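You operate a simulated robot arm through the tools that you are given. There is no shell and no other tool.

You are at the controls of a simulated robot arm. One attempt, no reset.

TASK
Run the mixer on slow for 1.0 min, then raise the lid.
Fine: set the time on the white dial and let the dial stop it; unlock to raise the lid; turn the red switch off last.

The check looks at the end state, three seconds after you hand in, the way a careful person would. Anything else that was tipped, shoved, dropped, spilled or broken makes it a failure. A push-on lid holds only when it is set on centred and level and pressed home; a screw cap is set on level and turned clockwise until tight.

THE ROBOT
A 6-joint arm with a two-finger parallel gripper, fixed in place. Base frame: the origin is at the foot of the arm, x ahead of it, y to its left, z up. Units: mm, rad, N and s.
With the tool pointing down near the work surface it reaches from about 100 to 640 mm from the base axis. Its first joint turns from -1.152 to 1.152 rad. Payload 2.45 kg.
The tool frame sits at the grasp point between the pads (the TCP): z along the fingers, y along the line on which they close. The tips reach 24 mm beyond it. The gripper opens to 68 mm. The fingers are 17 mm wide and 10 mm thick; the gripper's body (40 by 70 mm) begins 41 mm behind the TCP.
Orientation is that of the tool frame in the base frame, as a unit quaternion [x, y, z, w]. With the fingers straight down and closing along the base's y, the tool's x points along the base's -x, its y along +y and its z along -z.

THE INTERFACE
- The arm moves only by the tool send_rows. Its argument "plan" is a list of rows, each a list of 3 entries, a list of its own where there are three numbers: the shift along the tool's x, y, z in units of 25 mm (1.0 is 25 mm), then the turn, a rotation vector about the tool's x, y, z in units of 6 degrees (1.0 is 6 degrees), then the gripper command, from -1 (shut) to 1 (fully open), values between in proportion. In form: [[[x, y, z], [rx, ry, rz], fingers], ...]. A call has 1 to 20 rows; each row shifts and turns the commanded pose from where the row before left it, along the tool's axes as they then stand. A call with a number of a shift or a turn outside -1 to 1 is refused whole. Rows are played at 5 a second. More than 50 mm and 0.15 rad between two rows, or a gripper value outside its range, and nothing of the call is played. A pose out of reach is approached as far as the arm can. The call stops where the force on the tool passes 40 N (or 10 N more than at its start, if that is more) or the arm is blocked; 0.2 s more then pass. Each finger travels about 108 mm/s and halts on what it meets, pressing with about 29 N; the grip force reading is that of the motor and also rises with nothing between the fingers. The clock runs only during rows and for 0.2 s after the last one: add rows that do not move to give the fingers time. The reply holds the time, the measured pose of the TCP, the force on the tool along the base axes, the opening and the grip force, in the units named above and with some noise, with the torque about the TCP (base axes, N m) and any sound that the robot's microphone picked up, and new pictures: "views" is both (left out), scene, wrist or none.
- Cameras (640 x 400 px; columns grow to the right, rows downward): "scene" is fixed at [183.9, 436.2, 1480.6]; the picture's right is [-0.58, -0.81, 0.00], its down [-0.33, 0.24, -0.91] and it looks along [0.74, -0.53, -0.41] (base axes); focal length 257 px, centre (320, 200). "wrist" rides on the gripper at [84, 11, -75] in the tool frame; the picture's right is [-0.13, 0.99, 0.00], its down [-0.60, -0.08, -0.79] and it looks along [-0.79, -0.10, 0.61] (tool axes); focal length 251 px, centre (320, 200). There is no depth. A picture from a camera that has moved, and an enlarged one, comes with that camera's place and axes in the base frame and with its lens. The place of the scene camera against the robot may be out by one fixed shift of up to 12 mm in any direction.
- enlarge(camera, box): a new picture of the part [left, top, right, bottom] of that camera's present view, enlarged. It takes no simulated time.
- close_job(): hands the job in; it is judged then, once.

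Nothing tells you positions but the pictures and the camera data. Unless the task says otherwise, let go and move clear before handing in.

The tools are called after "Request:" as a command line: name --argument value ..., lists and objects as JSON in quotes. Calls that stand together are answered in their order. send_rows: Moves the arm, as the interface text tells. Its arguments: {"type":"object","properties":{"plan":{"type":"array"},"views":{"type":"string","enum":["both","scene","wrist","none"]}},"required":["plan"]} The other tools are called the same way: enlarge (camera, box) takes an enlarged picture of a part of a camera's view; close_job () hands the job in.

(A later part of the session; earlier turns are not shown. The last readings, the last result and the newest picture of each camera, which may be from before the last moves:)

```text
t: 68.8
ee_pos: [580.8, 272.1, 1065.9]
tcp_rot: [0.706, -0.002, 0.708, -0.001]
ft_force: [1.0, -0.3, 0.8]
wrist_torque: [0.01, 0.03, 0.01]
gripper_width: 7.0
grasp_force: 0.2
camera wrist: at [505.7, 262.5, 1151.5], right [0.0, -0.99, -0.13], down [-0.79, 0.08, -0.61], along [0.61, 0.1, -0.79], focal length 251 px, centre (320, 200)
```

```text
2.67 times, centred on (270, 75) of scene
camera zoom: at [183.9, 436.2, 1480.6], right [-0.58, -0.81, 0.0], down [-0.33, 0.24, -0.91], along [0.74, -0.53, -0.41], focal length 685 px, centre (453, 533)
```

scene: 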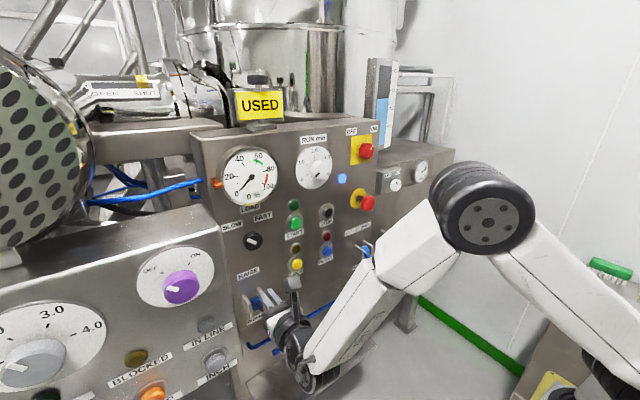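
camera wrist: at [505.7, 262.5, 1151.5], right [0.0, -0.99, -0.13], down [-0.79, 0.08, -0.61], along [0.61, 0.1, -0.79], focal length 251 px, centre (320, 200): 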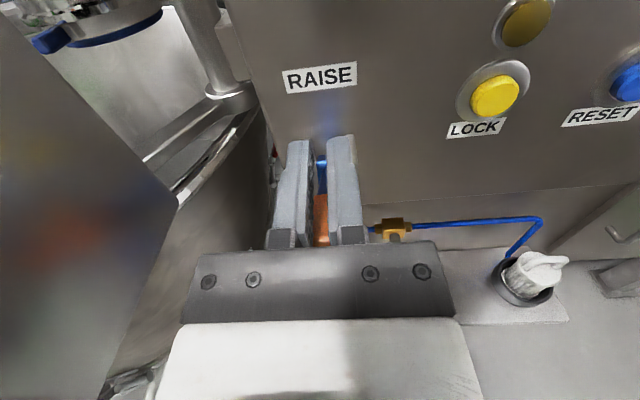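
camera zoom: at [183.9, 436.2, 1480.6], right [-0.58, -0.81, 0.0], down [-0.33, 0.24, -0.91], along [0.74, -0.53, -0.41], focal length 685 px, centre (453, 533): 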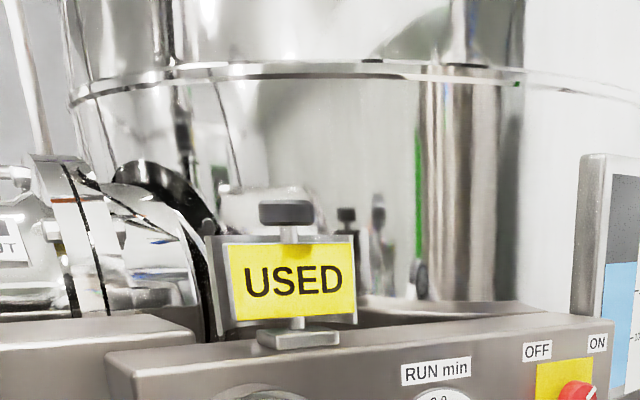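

The fingers slipped off the top of the handle, so it may have been at its stop. I'll back off and look at the lever and the lid.

Request:
send_rows --plan '[[[0.3, 0, 0], [0, 0, 0], 0.2], [[0.5, 0, -0.5], [0, 0, 0], 0.2], [[0.5, 0, -1], [0, 0, 0], 0.2], [[0, 0, -1], [0, 0, 0], 0.2], [[0, 0, 0], [0, 0, 0], 0.2]]'

Request:
enlarge --camera "wrist" --box '[220, 60, 420, 185]'

Request:
enlarge --camera "scene" --box '[220, 220, 380, 320]'

Request:
enlarge --camera "scene" --box '[150, 0, 390, 150]'

```text
t: 70.0
ee_pos: [518.8, 273.6, 1098.6]
tcp_rot: [0.707, -0.001, 0.707, 0.0]
ft_force: [0.0, 0.1, -0.1]
wrist_torque: [0.0, -0.02, 0.01]
gripper_width: 41.0
grasp_force: 0.0
camera wrist: at [442.2, 262.5, 1182.8], right [0.0, -0.99, -0.13], down [-0.79, 0.08, -0.6], along [0.61, 0.1, -0.79], focal length 251 px, centre (320, 200)
```

scene: 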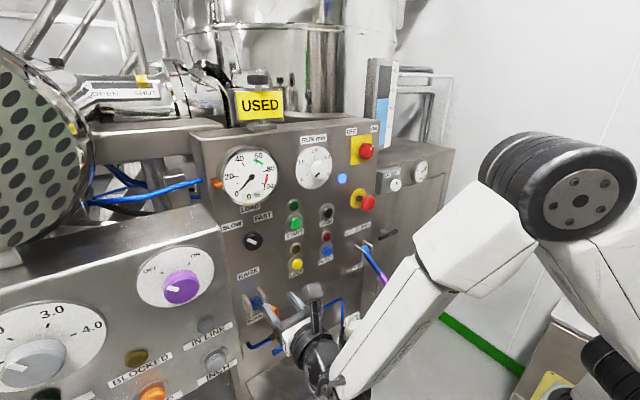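
wrist: 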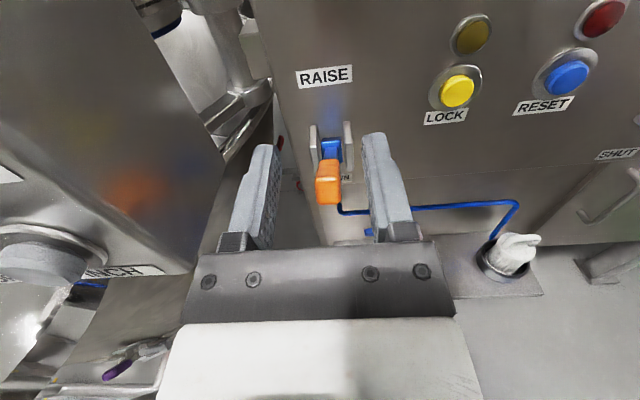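

```text
3.20 times, centred on (320, 122) of wrist
camera zoom: at [442.2, 262.5, 1182.8], right [0.0, -0.99, -0.13], down [-0.79, 0.08, -0.6], along [0.61, 0.1, -0.79], focal length 805 px, centre (320, 448)
```

zoom: 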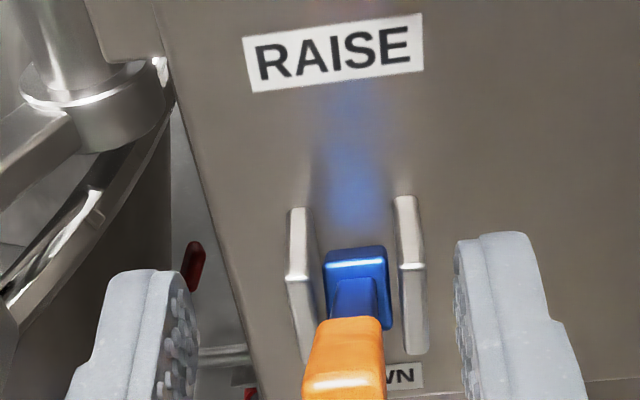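

```text
4.00 times, centred on (300, 270) of scene
camera zoom: at [183.9, 436.2, 1480.6], right [-0.58, -0.81, 0.0], down [-0.33, 0.24, -0.91], along [0.74, -0.53, -0.41], focal length 1028 px, centre (400, -80)
```

zoom: 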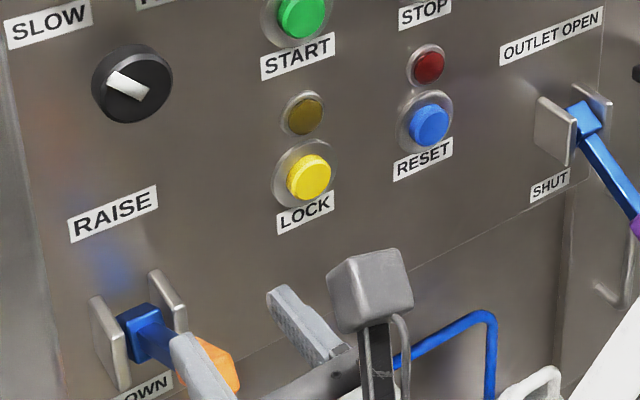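

```text
2.67 times, centred on (270, 75) of scene
camera zoom: at [183.9, 436.2, 1480.6], right [-0.58, -0.81, 0.0], down [-0.33, 0.24, -0.91], along [0.74, -0.53, -0.41], focal length 685 px, centre (453, 533)
```

zoom: 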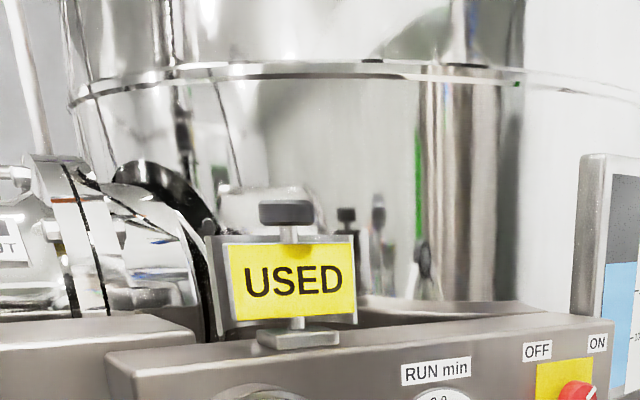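

The lever stands at about +30° (it was about −31° before), so it looks fully raised. I'll wait a couple of seconds and watch for the lid.

Request:
send_rows --plan '[[[0, 0, 0], [0, 0, 0], 0.2], [[0, 0, 0], [0, 0, 0], 0.2], [[0, 0, 0], [0, 0, 0], 0.2], [[0, 0, 0], [0, 0, 0], 0.2], [[0, 0, 0], [0, 0, 0], 0.2], [[0, 0, 0], [0, 0, 0], 0.2], [[0, 0, 0], [0, 0, 0], 0.2], [[0, 0, 0], [0, 0, 0], 0.2], [[0, 0, 0], [0, 0, 0], 0.2], [[0, 0, 0], [0, 0, 0], 0.2]]'

Request:
enlarge --camera "scene" --box '[0, 0, 320, 200]'

Request:
enlarge --camera "wrist" --box '[0, 0, 320, 200]'

```text
t: 72.2
ee_pos: [517.5, 273.5, 1097.6]
tcp_rot: [0.707, 0.0, 0.707, -0.001]
ft_force: [0.3, 0.1, -0.8]
wrist_torque: [-0.02, 0.02, 0.01]
gripper_width: 40.7
grasp_force: 0.0
camera wrist: at [442.6, 262.6, 1182.8], right [0.0, -0.99, -0.13], down [-0.79, 0.08, -0.6], along [0.61, 0.1, -0.79], focal length 251 px, centre (320, 200)
```

scene: 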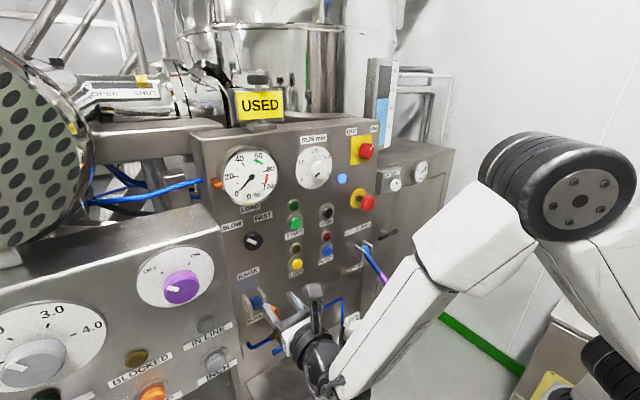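
wrist: 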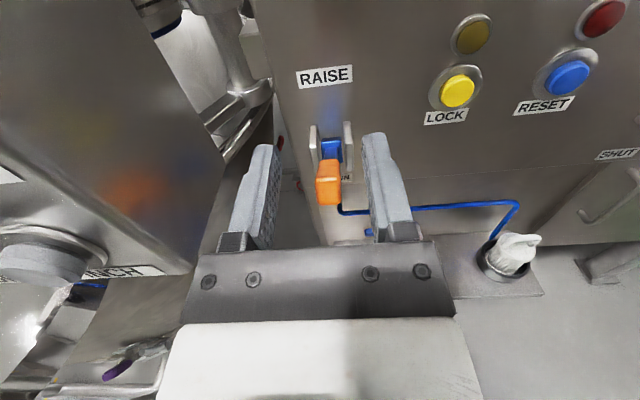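

```text
2.00 times, centred on (160, 100) of scene
camera zoom: at [183.9, 436.2, 1480.6], right [-0.58, -0.81, 0.0], down [-0.33, 0.24, -0.91], along [0.74, -0.53, -0.41], focal length 514 px, centre (640, 400)
```

zoom: 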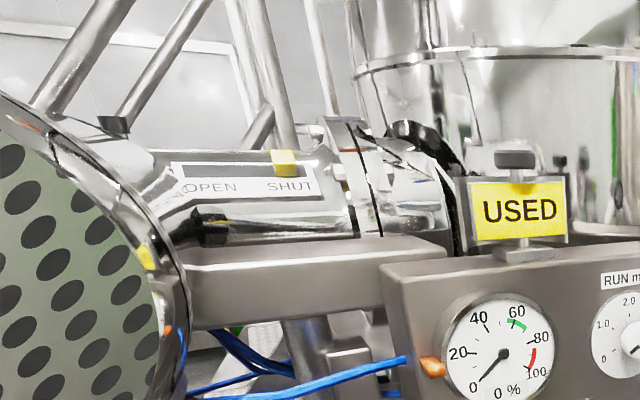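

```text
2.00 times, centred on (160, 100) of wrist
camera zoom: at [442.6, 262.6, 1182.8], right [0.0, -0.99, -0.13], down [-0.79, 0.08, -0.6], along [0.61, 0.1, -0.79], focal length 503 px, centre (640, 400)
```

zoom: 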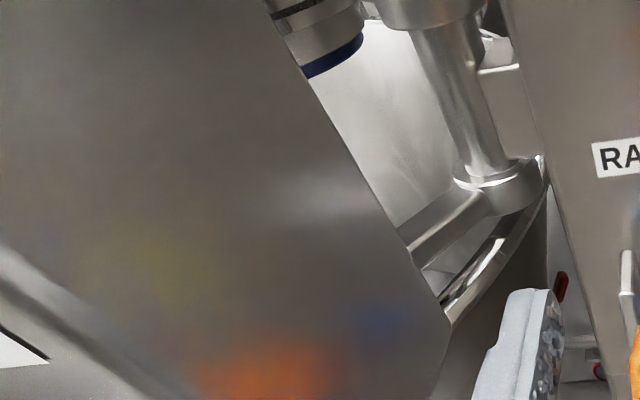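

The scene view shows no clear lid motion. I'll return to the exact viewpoint I had at t=33 in front of the speed knob, to compare the vessel area before and after.

Request:
send_rows --plan '[[[0.9, 0, 0], [0, 0, 0], 1], [[0.9, 0.2, 0], [0, 0, 0], 1], [[0.47, 0.3, 0.5], [0, 0, 0], 1], [[0, 0, 0.9], [0, 0, 0], 1], [[0, 0, 0.9], [0, 0, 0], 1], [[0, 0, 0.9], [0, 0, 0], 1], [[0, 0, 0.88], [0, 0, 0], 1], [[0, 0, 0], [0, 0, 0], 1]]'

Request:
enlarge --camera "wrist" --box '[0, 0, 320, 200]'

```text
t: 74.0
ee_pos: [620.7, 262.0, 1154.1]
tcp_rot: [0.707, 0.0, 0.707, -0.001]
ft_force: [0.0, -0.3, -0.8]
wrist_torque: [0.03, 0.03, -0.03]
gripper_width: 67.9
grasp_force: 0.1
camera wrist: at [544.7, 250.3, 1238.4], right [0.0, -0.99, -0.13], down [-0.79, 0.08, -0.6], along [0.61, 0.1, -0.79], focal length 251 px, centre (320, 200)
```

scene: 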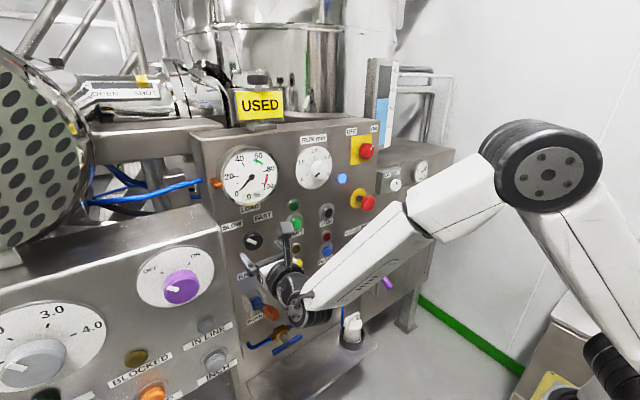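
wrist: 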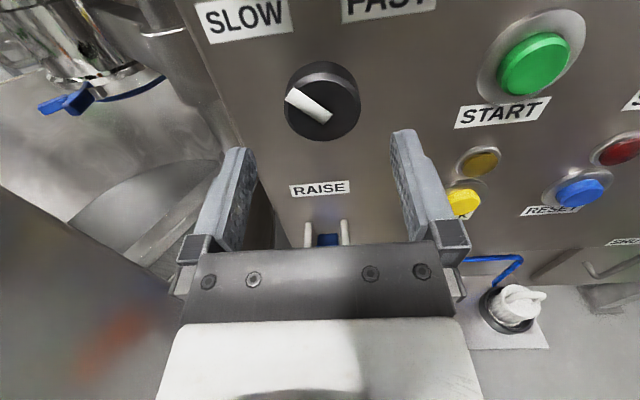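

```text
2.00 times, centred on (160, 100) of wrist
camera zoom: at [544.7, 250.3, 1238.4], right [0.0, -0.99, -0.13], down [-0.79, 0.08, -0.6], along [0.61, 0.1, -0.79], focal length 503 px, centre (640, 400)
```

zoom: 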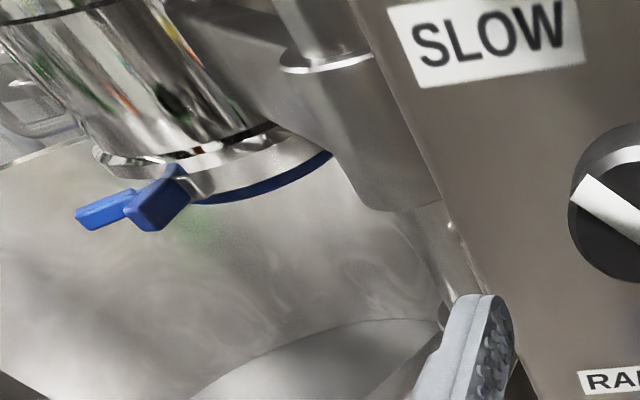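

The vessel area looks unchanged, so the lever may not be fully up. I'll come under the lever with closed fingers and push it up firmly to find its real stop.

Request:
send_rows --plan '[[[0, 0, -0.94], [0, 0, 0], -1], [[0, 0, -0.94], [0, 0, 0], -1], [[0, 0, -0.94], [0, 0, 0], -1], [[0, 0, -0.94], [0, 0, 0], -1], [[0, 0, -0.94], [0, 0, 0], -1], [[0, -0.26, -0.94], [0, 0, 0], -1], [[-0.937, -0.26, 0], [0, 0, 0], -1], [[-0.937, 0, 0], [0, 0, 0], -1], [[-0.937, 0, 0], [0, 0, 0], -1], [[-0.937, 0, 0], [0, 0, 0], -1], [[-0.937, 0, 0], [0, 0, 0], -1], [[-0.937, 0, 0], [0, 0, 0], -1], [[-0.937, 0, 0], [0, 0, 0], -1], [[0, 0, 0], [0, 0, 0], -1]]'

Request:
enlarge --camera "wrist" --box '[220, 0, 420, 125]'

Request:
enlarge --camera "scene" --box '[220, 220, 380, 320]'

```text
t: 77.0
ee_pos: [479.4, 275.2, 991.5]
tcp_rot: [0.707, 0.0, 0.707, -0.002]
ft_force: [-0.2, -0.4, 0.2]
wrist_torque: [0.01, -0.04, 0.0]
gripper_width: 0.1
grasp_force: 23.6
camera wrist: at [404.5, 264.0, 1076.9], right [0.0, -0.99, -0.13], down [-0.79, 0.08, -0.6], along [0.61, 0.1, -0.79], focal length 251 px, centre (320, 200)
```

scene: 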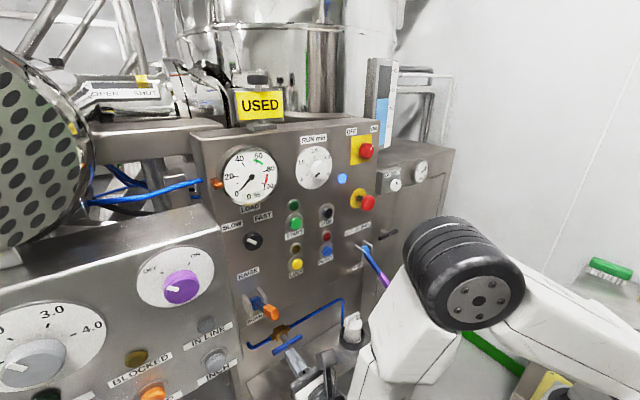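
wrist: 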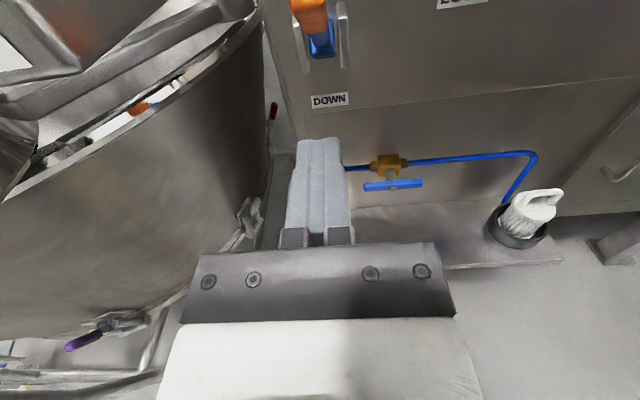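

```text
3.20 times, centred on (320, 62) of wrist
camera zoom: at [404.5, 264.0, 1076.9], right [0.0, -0.99, -0.13], down [-0.79, 0.08, -0.6], along [0.61, 0.1, -0.79], focal length 805 px, centre (320, 640)
```

zoom: 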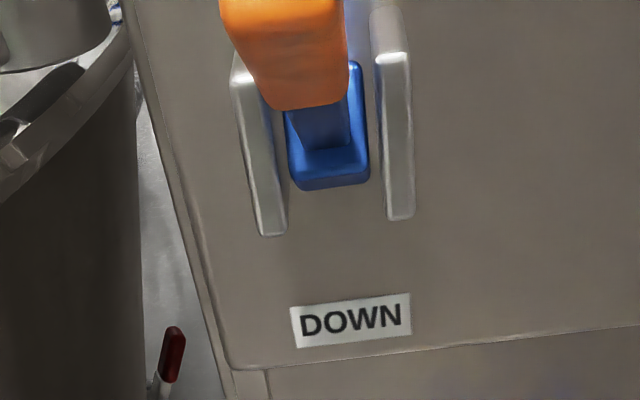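

```text
4.00 times, centred on (300, 270) of scene
camera zoom: at [183.9, 436.2, 1480.6], right [-0.58, -0.81, 0.0], down [-0.33, 0.24, -0.91], along [0.74, -0.53, -0.41], focal length 1028 px, centre (400, -80)
```

zoom: 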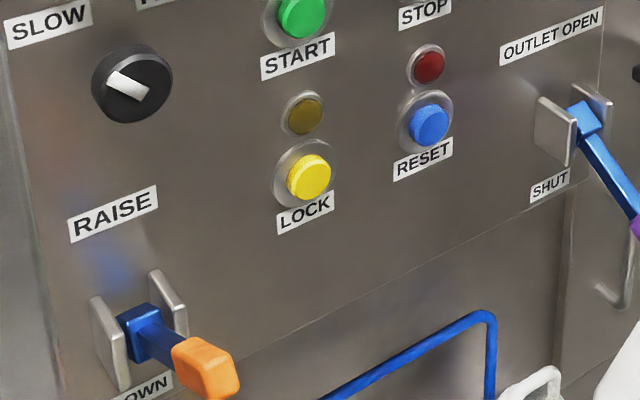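

The lever is clearly up past horizontal. To check whether the tub's lid on the left moved, I'll return to my exact t=60 viewpoint and compare.

Request:
send_rows --plan '[[[-0.53, -0.1, 0.79], [0, 0, 0], 1], [[0, 0, 0], [0, 0, 0], 1], [[0, 0, 0], [0, 0, 0], 1]]' --views "wrist"

Request:
enlarge --camera "wrist" --box '[0, 0, 320, 200]'

```text
t: 77.8
ee_pos: [499.2, 276.5, 979.3]
tcp_rot: [0.707, 0.0, 0.707, -0.001]
ft_force: [-0.4, -0.3, 0.4]
wrist_torque: [0.01, 0.01, 0.03]
gripper_width: 68.0
grasp_force: 0.0
camera wrist: at [424.7, 265.7, 1064.3], right [0.0, -0.99, -0.13], down [-0.79, 0.08, -0.6], along [0.61, 0.1, -0.79], focal length 251 px, centre (320, 200)
```

wrist: 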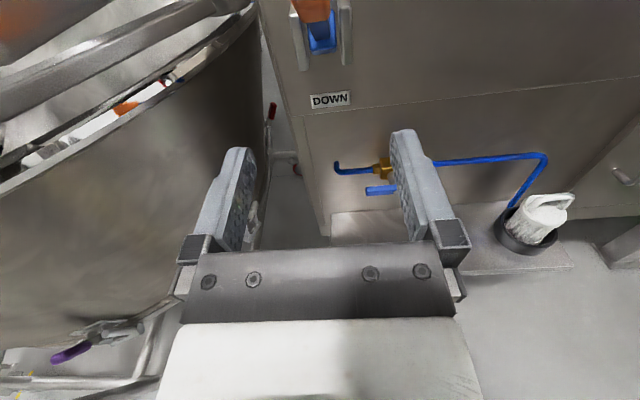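

```text
2.00 times, centred on (160, 100) of wrist
camera zoom: at [424.7, 265.7, 1064.3], right [0.0, -0.99, -0.13], down [-0.79, 0.08, -0.6], along [0.61, 0.1, -0.79], focal length 503 px, centre (640, 400)
```

zoom: 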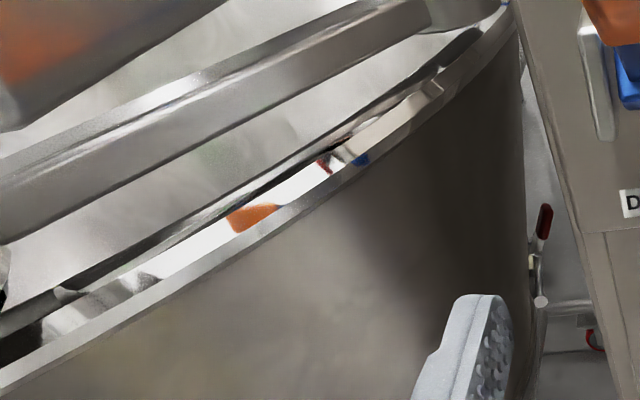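

That area is the same except for reflections. Now I'll push the lever up from underneath.

Request:
send_rows --plan '[[[0.4, 0, 0], [0, 0, 0], -1], [[0, 0.06, 0.9], [0, 0, 0], -1], [[0, 0, 0.9], [0, 0, 0], -1], [[0, 0, 0.88], [0, 0, 0], -1], [[0.3, 0, 0], [0, 0, 0], -1], [[0.2, 0, 0], [0, 0, 0], -1], [[0, 0, 0], [0, 0, 0], -1]]'

```text
t: 79.4
ee_pos: [565.3, 274.5, 1001.1]
tcp_rot: [0.708, -0.001, 0.707, 0.0]
ft_force: [0.4, -0.4, -0.6]
wrist_torque: [-0.01, -0.02, -0.01]
gripper_width: 0.2
grasp_force: 23.8
camera wrist: at [489.9, 264.9, 1085.5], right [0.0, -0.99, -0.13], down [-0.79, 0.08, -0.6], along [0.61, 0.1, -0.79], focal length 251 px, centre (320, 200)
```

scene: 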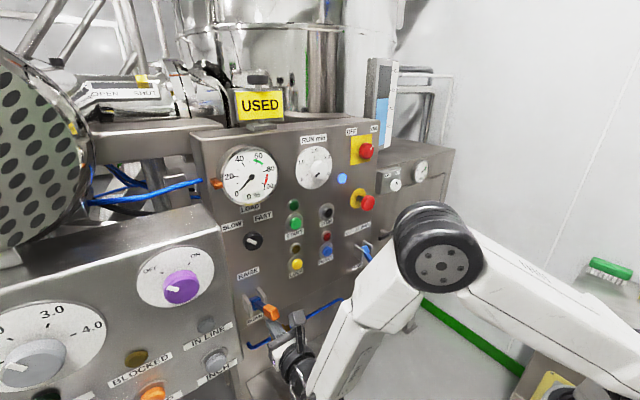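
wrist: 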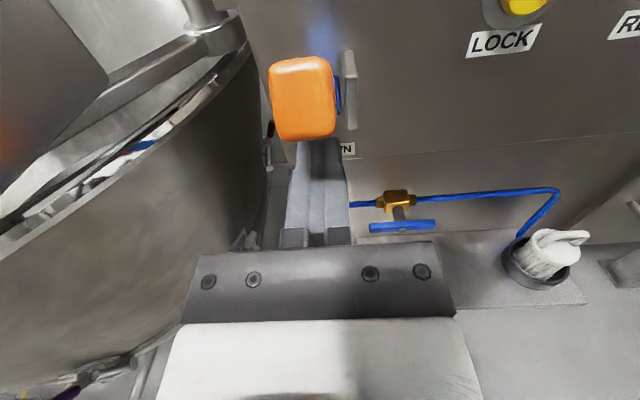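

Request:
send_rows --plan '[[[0.1, 0, 0], [0, 0, 0], -1], [[0.1, 0, 0], [0, 0, 0], -1], [[0.1, 0, 0], [0, 0, 0], -1], [[0.1, 0, 0], [0, 0, 0], -1], [[0.1, 0, 0], [0, 0, 0], -1], [[0.1, 0, 0], [0, 0, 0], -1]]' --views "wrist"

```text
t: 80.7
ee_pos: [564.5, 274.1, 1006.3]
tcp_rot: [0.715, 0.004, 0.699, 0.0]
ft_force: [-1.1, 0.0, -2.2]
wrist_torque: [0.03, 0.02, 0.0]
gripper_width: 0.0
grasp_force: 23.9
stopped in row 6: the force on the tool passed its limit at 42 N (the readings are from after the stop); the commanded pose is now the measured one
camera wrist: at [490.3, 264.1, 1093.6], right [0.0, -0.99, -0.12], down [-0.81, 0.07, -0.59], along [0.59, 0.1, -0.8], focal length 251 px, centre (320, 200)
```

wrist: 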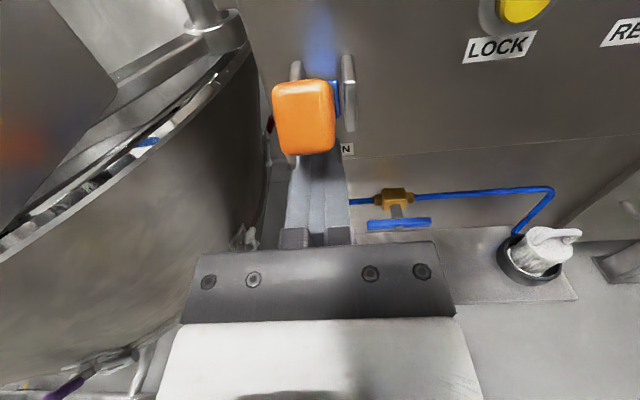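

The lever is against a hard stop, so it is fully up. Now I'll check the vessel top for a raised lid.

Request:
enlarge --camera "scene" --box '[160, 0, 320, 100]'

Request:
enlarge --camera "scene" --box '[300, 0, 460, 100]'

Request:
enlarge --camera "scene" --box '[200, 110, 400, 235]'

```text
4.00 times, centred on (240, 50) of scene
camera zoom: at [183.9, 436.2, 1480.6], right [-0.58, -0.81, 0.0], down [-0.33, 0.24, -0.91], along [0.74, -0.53, -0.41], focal length 1028 px, centre (640, 800)
```

zoom: 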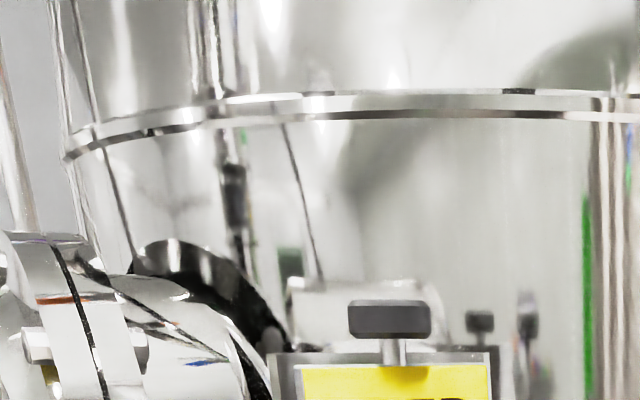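

```text
4.00 times, centred on (380, 50) of scene
camera zoom: at [183.9, 436.2, 1480.6], right [-0.58, -0.81, 0.0], down [-0.33, 0.24, -0.91], along [0.74, -0.53, -0.41], focal length 1028 px, centre (80, 800)
```

zoom: 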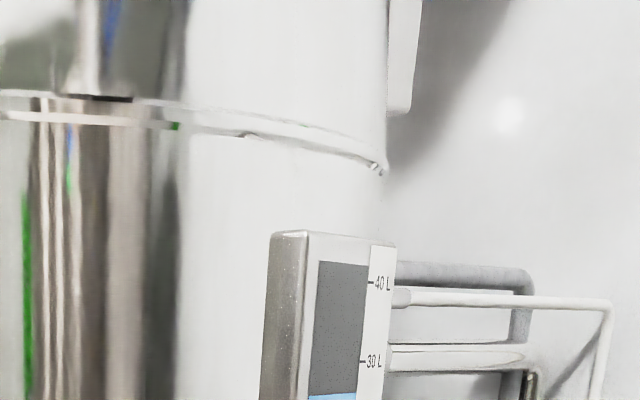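

```text
3.20 times, centred on (300, 172) of scene
camera zoom: at [183.9, 436.2, 1480.6], right [-0.58, -0.81, 0.0], down [-0.33, 0.24, -0.91], along [0.74, -0.53, -0.41], focal length 822 px, centre (384, 288)
```

zoom: 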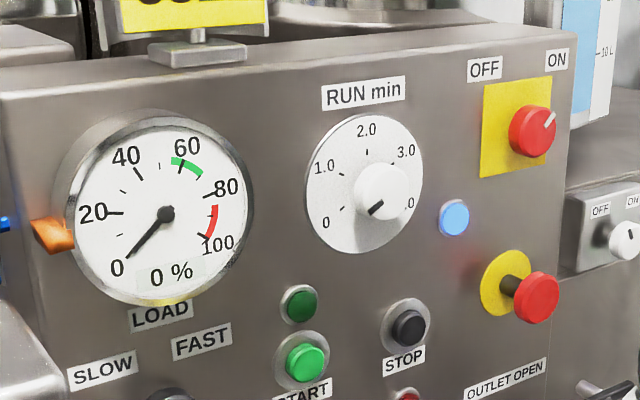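

The vessel top looks unchanged from this camera. I want to look at the vessel and lid from the early t=3.4 viewpoint, so I'll withdraw from under the lever and head up there.

Request:
send_rows --plan '[[[-0.4, 0, 0], [0, 0.22, 0], -1], [[0, 0, -0.9], [0, 0, 0], -1], [[0, 0, -0.9], [0, 0, 0], -1], [[0, 0, -0.9], [0, 0, 0], -1], [[0, 0, -0.9], [0, 0, 0], -1], [[0.95, 0.4, 0], [0, 0, 0], -1], [[0.95, 0.6, 0], [0, 0, 0], -1], [[0.95, 0.75, 0], [0, 0, 0], -1], [[0.95, 0.75, 0], [0, 0, 0], -1], [[0.95, 0.75, 0.1], [0, 0, 0], -1], [[0.95, 0.75, 0.2], [0, 0, 0], -1], [[0.95, 0.75, 0.2], [0, 0, 0], -1], [[0.95, 0.75, 0.3], [0, 0, 0], -1], [[0.95, 0.75, 0.3], [0, 0, 0], -1], [[0.95, 0.75, 0.3], [0, 0, 0], -1], [[0.95, 0.75, 0.3], [0, 0, 0], -1], [[0.95, 0.75, 0.3], [0, 0, 0], -1], [[0.95, 0.75, 0.3], [0, 0, 0], -1], [[0.95, 0.75, 0.2], [0, 0, 0], -1], [[0, 0, 0], [0, 0, 0], -1]]'

```text
t: 84.9
ee_pos: [534.5, 34.6, 1334.8]
tcp_rot: [0.707, 0.003, 0.707, 0.002]
ft_force: [-0.2, 0.4, -0.4]
wrist_torque: [0.03, -0.01, 0.0]
gripper_width: 0.0
grasp_force: 23.8
out of reach, approached as far as the arm can: row 19
camera wrist: at [458.9, 23.8, 1419.1], right [0.0, -0.99, -0.12], down [-0.79, 0.07, -0.6], along [0.61, 0.1, -0.79], focal length 251 px, centre (320, 200)
```

scene: 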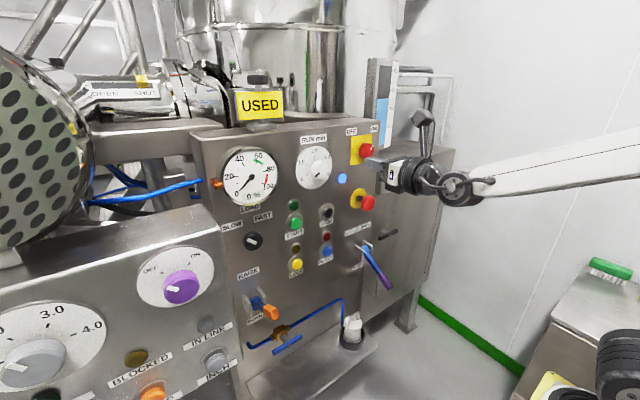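
wrist: 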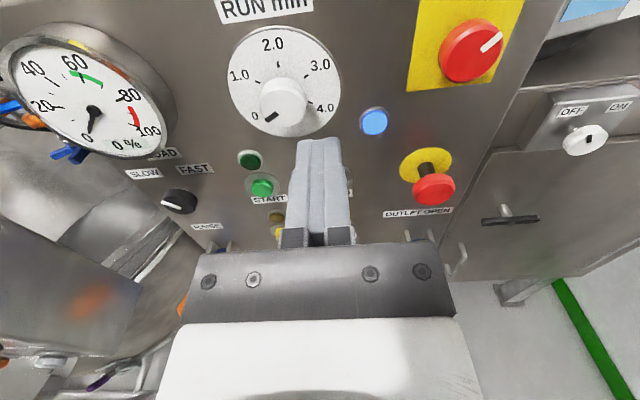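

I'll check the small OFF/ON box and gauge on the right, which might be the air supply for the lid.

Request:
enlarge --camera "scene" --box '[370, 155, 450, 205]'

Request:
enlarge --camera "wrist" --box '[480, 60, 640, 160]'

Request:
enlarge --camera "wrist" --box '[0, 0, 320, 200]'

```text
8.00 times, centred on (410, 180) of scene
camera zoom: at [183.9, 436.2, 1480.6], right [-0.58, -0.81, 0.0], down [-0.33, 0.24, -0.91], along [0.74, -0.53, -0.41], focal length 2056 px, centre (-400, 360)
```

zoom: 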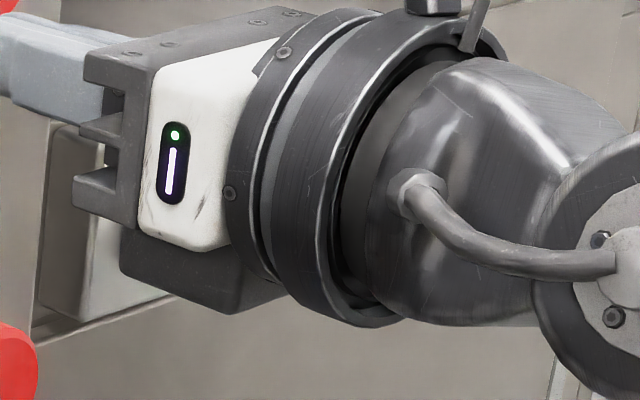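

```text
4.00 times, centred on (560, 110) of wrist
camera zoom: at [458.9, 23.8, 1419.1], right [0.0, -0.99, -0.12], down [-0.79, 0.07, -0.6], along [0.61, 0.1, -0.79], focal length 1006 px, centre (-640, 560)
```

zoom: 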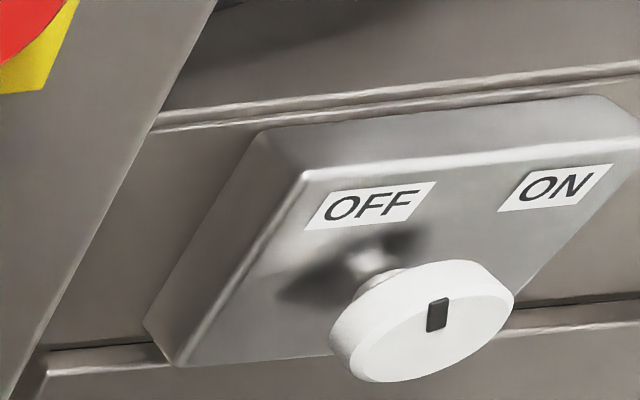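

```text
2.00 times, centred on (160, 100) of wrist
camera zoom: at [458.9, 23.8, 1419.1], right [0.0, -0.99, -0.12], down [-0.79, 0.07, -0.6], along [0.61, 0.1, -0.79], focal length 503 px, centre (640, 400)
```

zoom: 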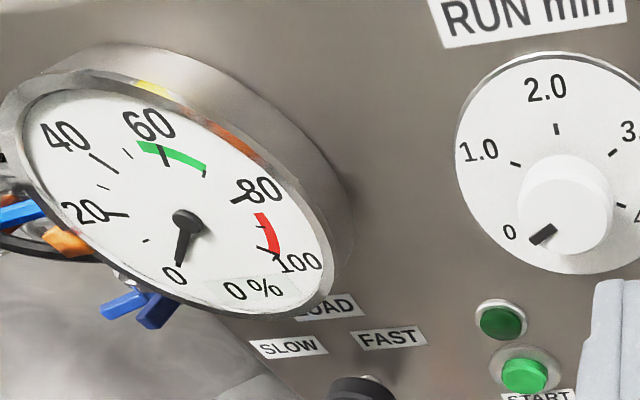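

The air-box knob appears to be on ON. Now I'll go up and roll the tool over so the camera looks up at the vessel top.

Request:
send_rows --plan '[[[0, 0, 1], [0, 0, 0], -1], [[0.96, 0.37, 0], [0, 0, 0], -1], [[0.96, 0.37, 0], [0, 0, 0], -1], [[0.96, 0.37, 0], [0, 0, 0], -1], [[0.96, 0.37, 0], [0, 0, 0], -1], [[0.96, 0.37, 0], [0, 0, 0], -1], [[0, 0, 0], [0, 0, 1], -1], [[0, 0, 0], [0, 0, 1], -1], [[0, 0, 0], [0, 0, 1], -1], [[0, 0, 0], [0, 0, 1], -1], [[0, 0, 0], [0, 0, 1], -1], [[0, 0, 0], [0, 0, 1], -1], [[0, 0, 0], [0, 0, 1], -1], [[0, 0, 0], [0, 0, 1], -1], [[0, 0, 0], [0, 0, 1], -1], [[0, 0, 0], [0, 0, 1], -1], [[0, 0, 0], [0, 0, 1], -1], [[0, 0, 0], [0, 0, 1], -1], [[0, 0, 0], [0, 0, 1], -1], [[0, 0, 0], [0, 0, 1], -1]]'

```text
t: 89.1
ee_pos: [563.2, 9.0, 1459.3]
tcp_rot: [0.526, -0.472, 0.527, -0.473]
ft_force: [0.7, -0.1, 0.4]
wrist_torque: [-0.02, 0.03, 0.0]
gripper_width: 0.2
grasp_force: 23.3
out of reach, approached as far as the arm can: row 1, 2, 3, 5, 6
camera wrist: at [488.2, -75.0, 1457.9], right [0.0, 0.02, -1.0], down [-0.79, 0.61, 0.01], along [0.61, 0.79, 0.02], focal length 251 px, centre (320, 200)
```

scene: 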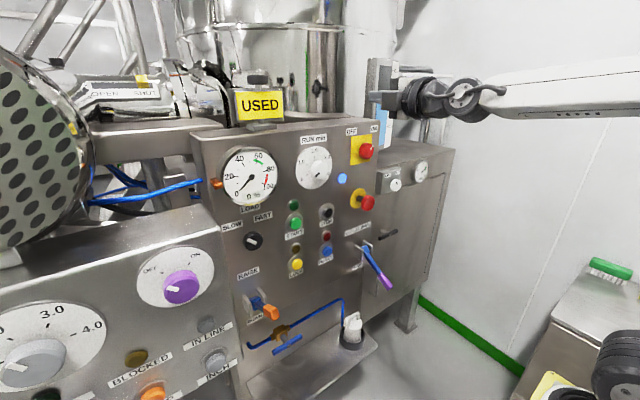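
wrist: 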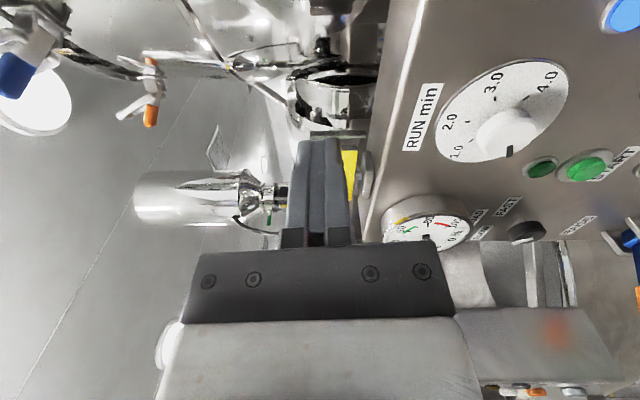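

I can see the upper vessel with its clamps. I'll continue the roll to match the t=3.4 viewpoint.

Request:
send_rows --plan '[[[0, 0, 0], [0, 0, 1], -1], [[0, 0, 0], [0, 0, 1], -1], [[0, 0, 0], [0, 0, 1], -1], [[0, 0, 0], [0, 0, 1], -1], [[0, 0, 0], [0, 0, 1], -1], [[0, 0, 0], [0, 0, 1], -1], [[0, 0, 0], [0, 0, 1], -1], [[0, 0, 0], [0, 0, 1], -1], [[0, 0, 0], [0, 0, 1], -1], [[0, 0, 0], [0, 0, 1], -1], [[0, 0, 0], [0, 0, 1], -1], [[0, 0, 0], [0, 0, 1], -1], [[0, 0, 0], [0, 0, 1], -1], [[0, 0, 0], [0, 0, 1], -1], [[0, 0, 0], [0, 0, 1], -1]]' --views "wrist"

```text
t: 92.3
ee_pos: [563.3, 9.7, 1458.8]
tcp_rot: [-0.039, 0.706, -0.038, 0.706]
ft_force: [0.1, 0.0, 0.0]
wrist_torque: [0.02, -0.02, 0.01]
gripper_width: 0.0
grasp_force: 23.6
camera wrist: at [488.0, 11.3, 1374.7], right [0.0, 1.0, 0.02], down [-0.79, -0.01, 0.61], along [0.61, -0.02, 0.79], focal length 251 px, centre (320, 200)
```

wrist: 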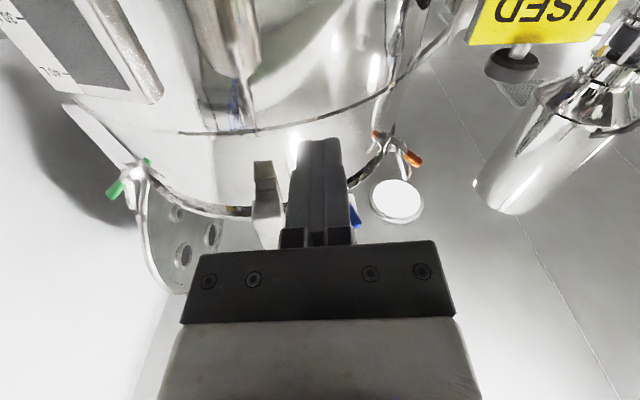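

Compared with t=3.4, there is now a perforated plate standing above the rim. I'll enlarge it.

Request:
enlarge --camera "wrist" --box '[40, 80, 440, 330]'

Request:
enlarge --camera "wrist" --box '[60, 130, 300, 280]'

```text
1.60 times, centred on (240, 205) of wrist
camera zoom: at [488.0, 11.3, 1374.7], right [0.0, 1.0, 0.02], down [-0.79, -0.01, 0.61], along [0.61, -0.02, 0.79], focal length 402 px, centre (448, 192)
```

zoom: 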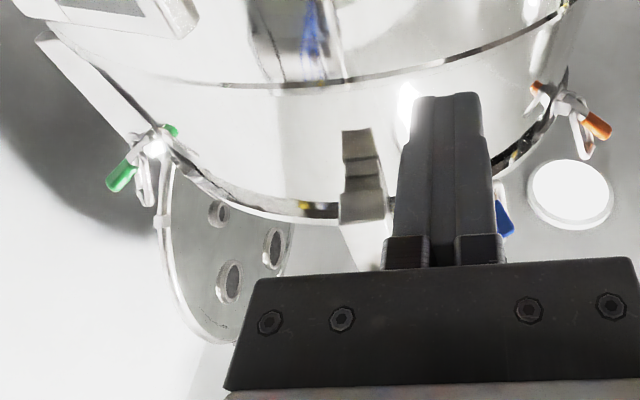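

```text
2.67 times, centred on (180, 205) of wrist
camera zoom: at [488.0, 11.3, 1374.7], right [0.0, 1.0, 0.02], down [-0.79, -0.01, 0.61], along [0.61, -0.02, 0.79], focal length 670 px, centre (693, 187)
```

zoom: 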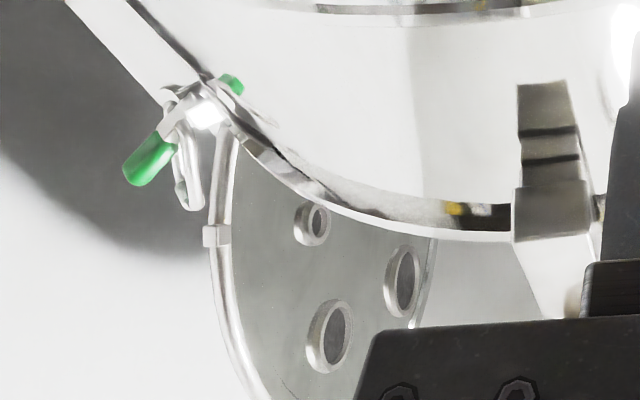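

That is the lid disc, with its ports, standing raised above the rim; it wasn't there at t=3.4. Only the red switch remains. I'll roll back to +90° and move toward it.

Request:
send_rows --plan '[[[0, 0, 0], [0, 0, -1], -1], [[0, 0, 0], [0, 0, -1], -1], [[0, 0, 0], [0, 0, -1], -1], [[0, 0, 0], [0, 0, -1], -1], [[0, 0, 0], [0, 0, -1], -1], [[0, 0, 0], [0, 0, -1], -1], [[0, 0, 0], [0, 0, -1], -1], [[0, 0, 0], [0, 0, -1], -1], [[0, 0, 0], [0, 0, -1], -1], [[0, 0, 0], [0, 0, -1], -1], [[0, 0, 0], [0, 0, -1], -1], [[0, 0, 0], [0, 0, -1], -1], [[0, 0, 0], [0, 0, -1], -1], [[0, 0, 0], [0, 0, -0.95], -1], [[0, 0.8, 0.4], [0, 0, 0], -1], [[0, 0.8, 0.4], [0, 0, 0], -1], [[0, 0.8, 0], [0, 0, 0], -1], [[0, 0.8, 0], [0, 0, 0], -1], [[0, 0.8, 0], [0, 0, 0], -1], [[0, 0, 0], [0, 0, 0], -1]]'

```text
t: 96.5
ee_pos: [581.0, 34.4, 1363.3]
tcp_rot: [0.501, -0.5, 0.5, -0.499]
ft_force: [-0.6, -0.9, -0.6]
wrist_torque: [0.01, -0.01, -0.01]
gripper_width: 0.1
grasp_force: 23.9
out of reach, approached as far as the arm can: row 15, 16, 17, 18, 19
camera wrist: at [505.7, -49.7, 1353.3], right [0.0, 0.13, -0.99], down [-0.79, 0.6, 0.08], along [0.61, 0.79, 0.1], focal length 251 px, centre (320, 200)
```

scene: 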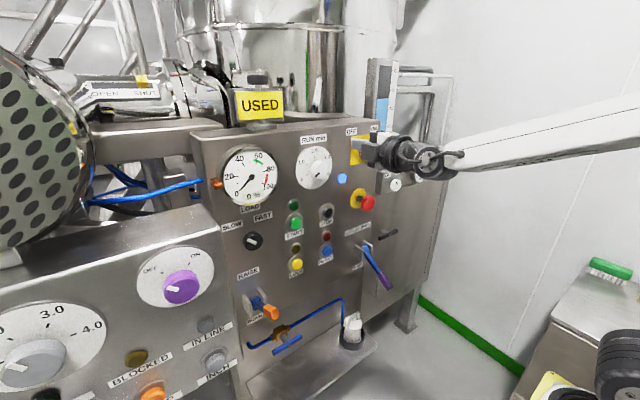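
wrist: 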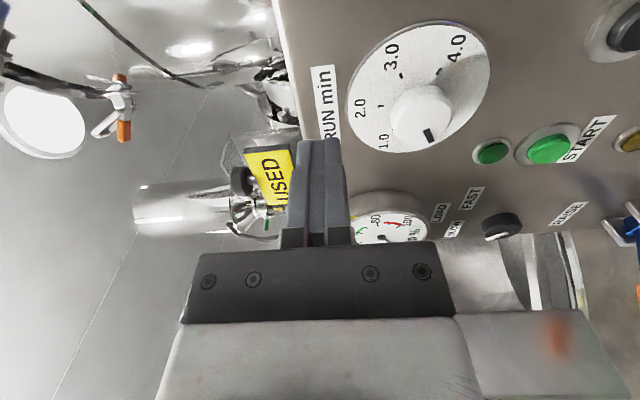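

The wrist-roll joint limit stops a straight-ahead tool at y<30. I'll yaw the tool about 15° to the right and close on the switch from above and below, which is still square to its axis.

Request:
send_rows --plan '[[[0, 0, 0], [0, 0.833, 0], 1], [[0, 0, 0], [0, 0.833, 0], 1], [[0, 0, 0], [0, 0.833, 0], 1], [[0.8, 0.376, 0.3], [0, 0, 0], 1], [[0.8, 0.376, 0.3], [0, 0, 0], 1], [[0.8, 0.376, 0.3], [0, 0, 0], 1], [[0.8, 0.376, 0.3], [0, 0, 0], 1], [[0.8, 0.376, 0.3], [0, 0, 0], 1], [[0, 0, 0], [0, 0, 0], 1]]'

Request:
enlarge --camera "wrist" --box '[180, 0, 500, 200]'

```text
t: 98.5
ee_pos: [591.8, -73.3, 1317.1]
tcp_rot: [0.432, -0.56, 0.56, -0.432]
ft_force: [0.3, 0.5, -0.2]
wrist_torque: [0.0, 0.04, 0.01]
gripper_width: 68.3
grasp_force: 0.2
camera wrist: at [497.5, -134.1, 1306.9], right [0.03, 0.12, -0.99], down [-0.61, 0.79, 0.08], along [0.79, 0.61, 0.1], focal length 251 px, centre (320, 200)
```

scene: 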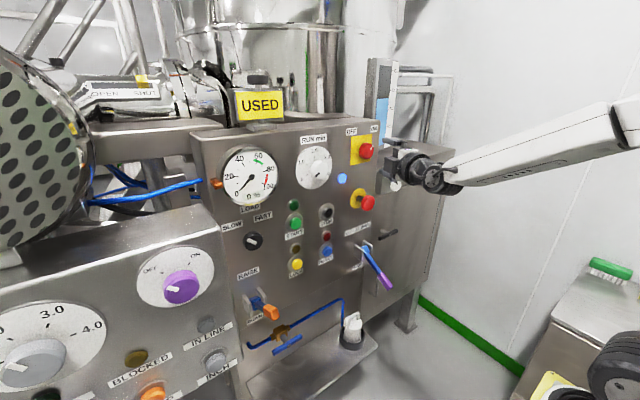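
wrist: 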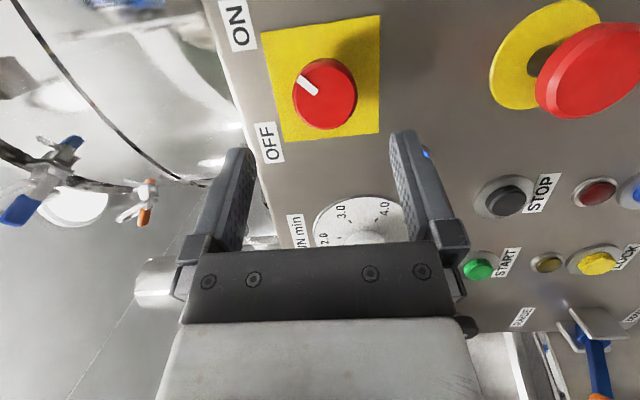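

```text
2.00 times, centred on (340, 100) of wrist
camera zoom: at [497.5, -134.1, 1306.9], right [0.03, 0.12, -0.99], down [-0.61, 0.79, 0.08], along [0.79, 0.61, 0.1], focal length 503 px, centre (280, 400)
```

zoom: 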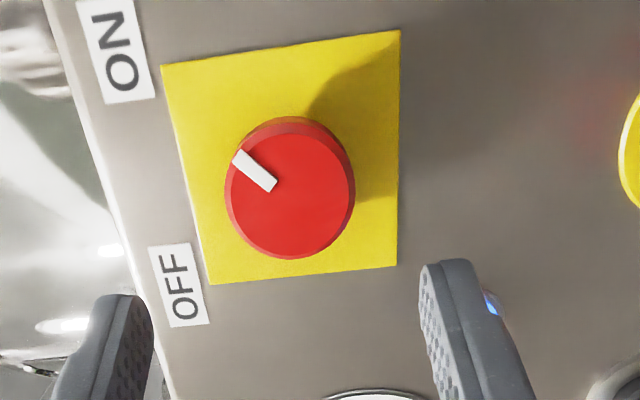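

Reached with the 15° yaw. The switch front is near (669,-87,1315), about 42 mm across, pointing to ON. I'll align, pre-roll 22.5°, advance and grip, then turn it in two 45° turns.

Request:
send_rows --plan '[[[-0.364, 0.084, 0], [0, 0, 0.95], 1], [[0, 0, 0.2], [0, 0, 0.95], 1], [[0, 0, 0.4], [0, 0, 0.95], 1], [[0, 0, 0.45], [0, 0, 0.9], 1], [[0, 0, 0.45], [0, 0, 0], 1], [[0, 0, 0.45], [0, 0, 0], 1], [[0, 0, 0.45], [0, 0, 0], 1], [[0, 0, 0.4], [0, 0, 0], 1], [[0, 0, 0], [0, 0, 0], 1]]'

Request:
enlarge --camera "wrist" --box '[180, 40, 500, 240]'

```text
t: 100.5
ee_pos: [662.3, -79.1, 1317.2]
tcp_rot: [-0.314, 0.633, -0.466, 0.532]
ft_force: [0.5, 0.3, 0.4]
wrist_torque: [-0.03, -0.05, 0.0]
gripper_width: 67.9
grasp_force: 0.0
camera wrist: at [570.7, -131.5, 1274.5], right [0.13, 0.48, -0.87], down [-0.63, 0.71, 0.3], along [0.76, 0.51, 0.4], focal length 251 px, centre (320, 200)
```

scene: 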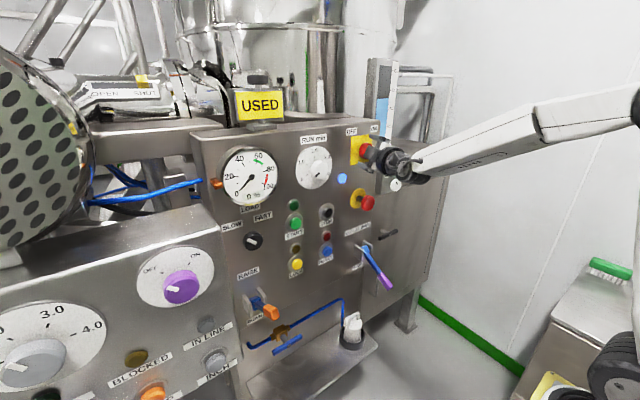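
wrist: 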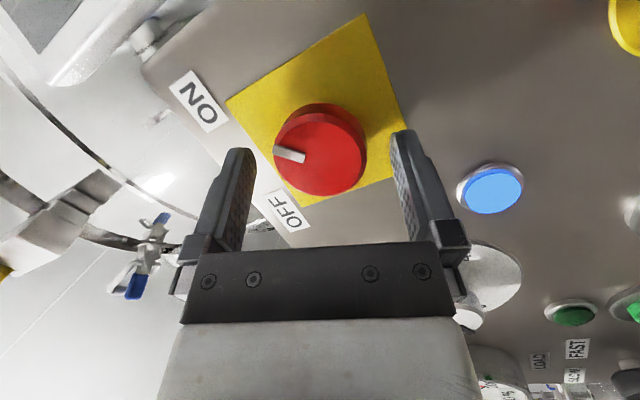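

```text
2.00 times, centred on (340, 140) of wrist
camera zoom: at [570.7, -131.5, 1274.5], right [0.13, 0.48, -0.87], down [-0.63, 0.71, 0.3], along [0.76, 0.51, 0.4], focal length 503 px, centre (280, 320)
```

zoom: 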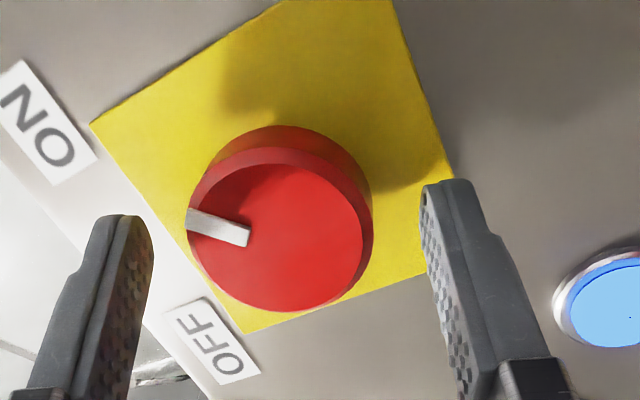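

Well placed. A small correction, then I'll close on the switch.

Request:
send_rows --plan '[[[0.18, 0.01, 0.1], [0, 0, 0], 1], [[0, 0, 0], [0, 0, 0], -0.6], [[0, 0, 0], [0, 0, 0], -0.6], [[0, 0, 0], [0, 0, 0], -0.6], [[0, 0, 0], [0, 0, 0], -0.6]]' --views "wrist"

```text
t: 101.7
ee_pos: [663.4, -83.8, 1313.6]
tcp_rot: [-0.315, 0.633, -0.466, 0.532]
ft_force: [2.5, -0.1, -1.1]
wrist_torque: [-0.06, 0.47, 0.19]
gripper_width: 44.4
grasp_force: 44.2
camera wrist: at [571.6, -135.8, 1272.4], right [0.13, 0.48, -0.87], down [-0.63, 0.71, 0.3], along [0.76, 0.51, 0.39], focal length 251 px, centre (320, 200)
```

wrist: 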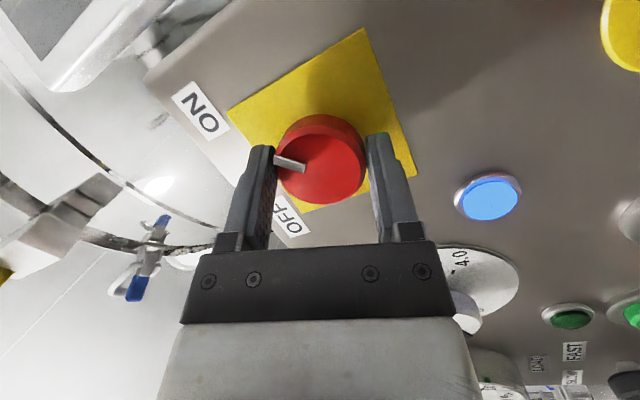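

Gripped. I'll turn it 45° anticlockwise.

Request:
send_rows --plan '[[[0, 0, 0], [0, 0, -0.9375], -0.6], [[0, 0, 0], [0, 0, -0.9375], -0.6], [[0, 0, 0], [0, 0, -0.9375], -0.6], [[0, 0, 0], [0, 0, -0.9375], -0.6], [[0, 0, 0], [0, 0, -0.9375], -0.6], [[0, 0, 0], [0, 0, -0.9375], -0.6], [[0, 0, 0], [0, 0, -0.9375], -0.6], [[0, 0, 0], [0, 0, -0.9375], -0.6], [[0, 0, 0], [0, 0, 0], -0.6]]'

Request:
enlarge --camera "wrist" --box '[180, 40, 500, 240]'

```text
t: 103.7
ee_pos: [662.8, -83.8, 1316.1]
tcp_rot: [0.532, -0.463, 0.636, -0.315]
ft_force: [2.0, 2.6, 12.0]
wrist_torque: [0.0, -0.95, -0.34]
gripper_width: 44.0
grasp_force: 45.2
camera wrist: at [568.7, -144.1, 1338.6], right [-0.06, -0.25, -0.97], down [-0.62, 0.77, -0.16], along [0.78, 0.59, -0.2], focal length 251 px, centre (320, 200)
```

scene: 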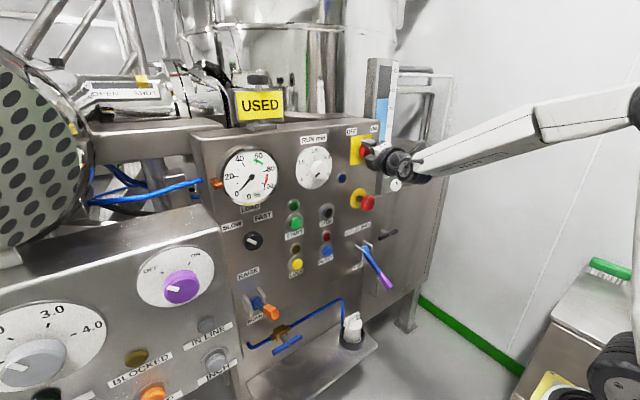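
wrist: 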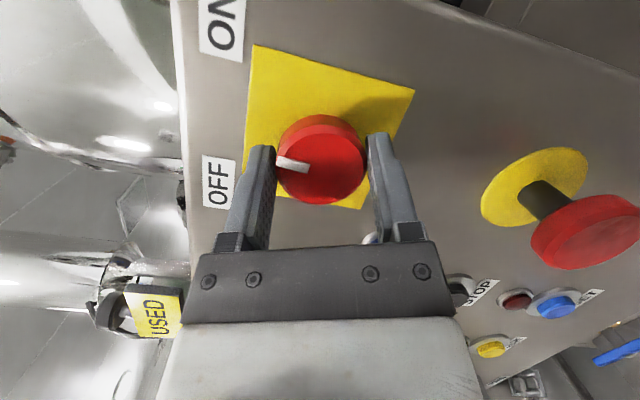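

```text
2.00 times, centred on (340, 140) of wrist
camera zoom: at [568.7, -144.1, 1338.6], right [-0.06, -0.25, -0.97], down [-0.62, 0.77, -0.16], along [0.78, 0.59, -0.2], focal length 503 px, centre (280, 320)
```

zoom: 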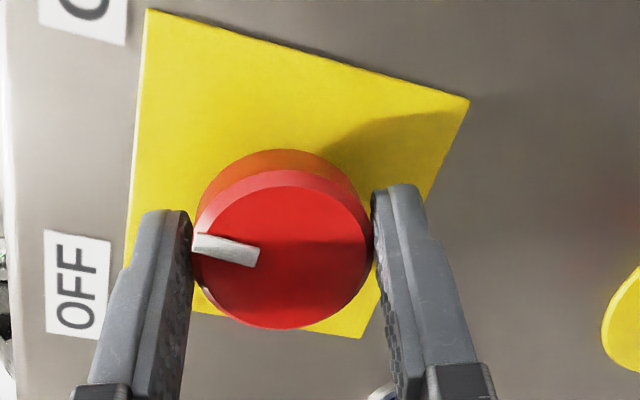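

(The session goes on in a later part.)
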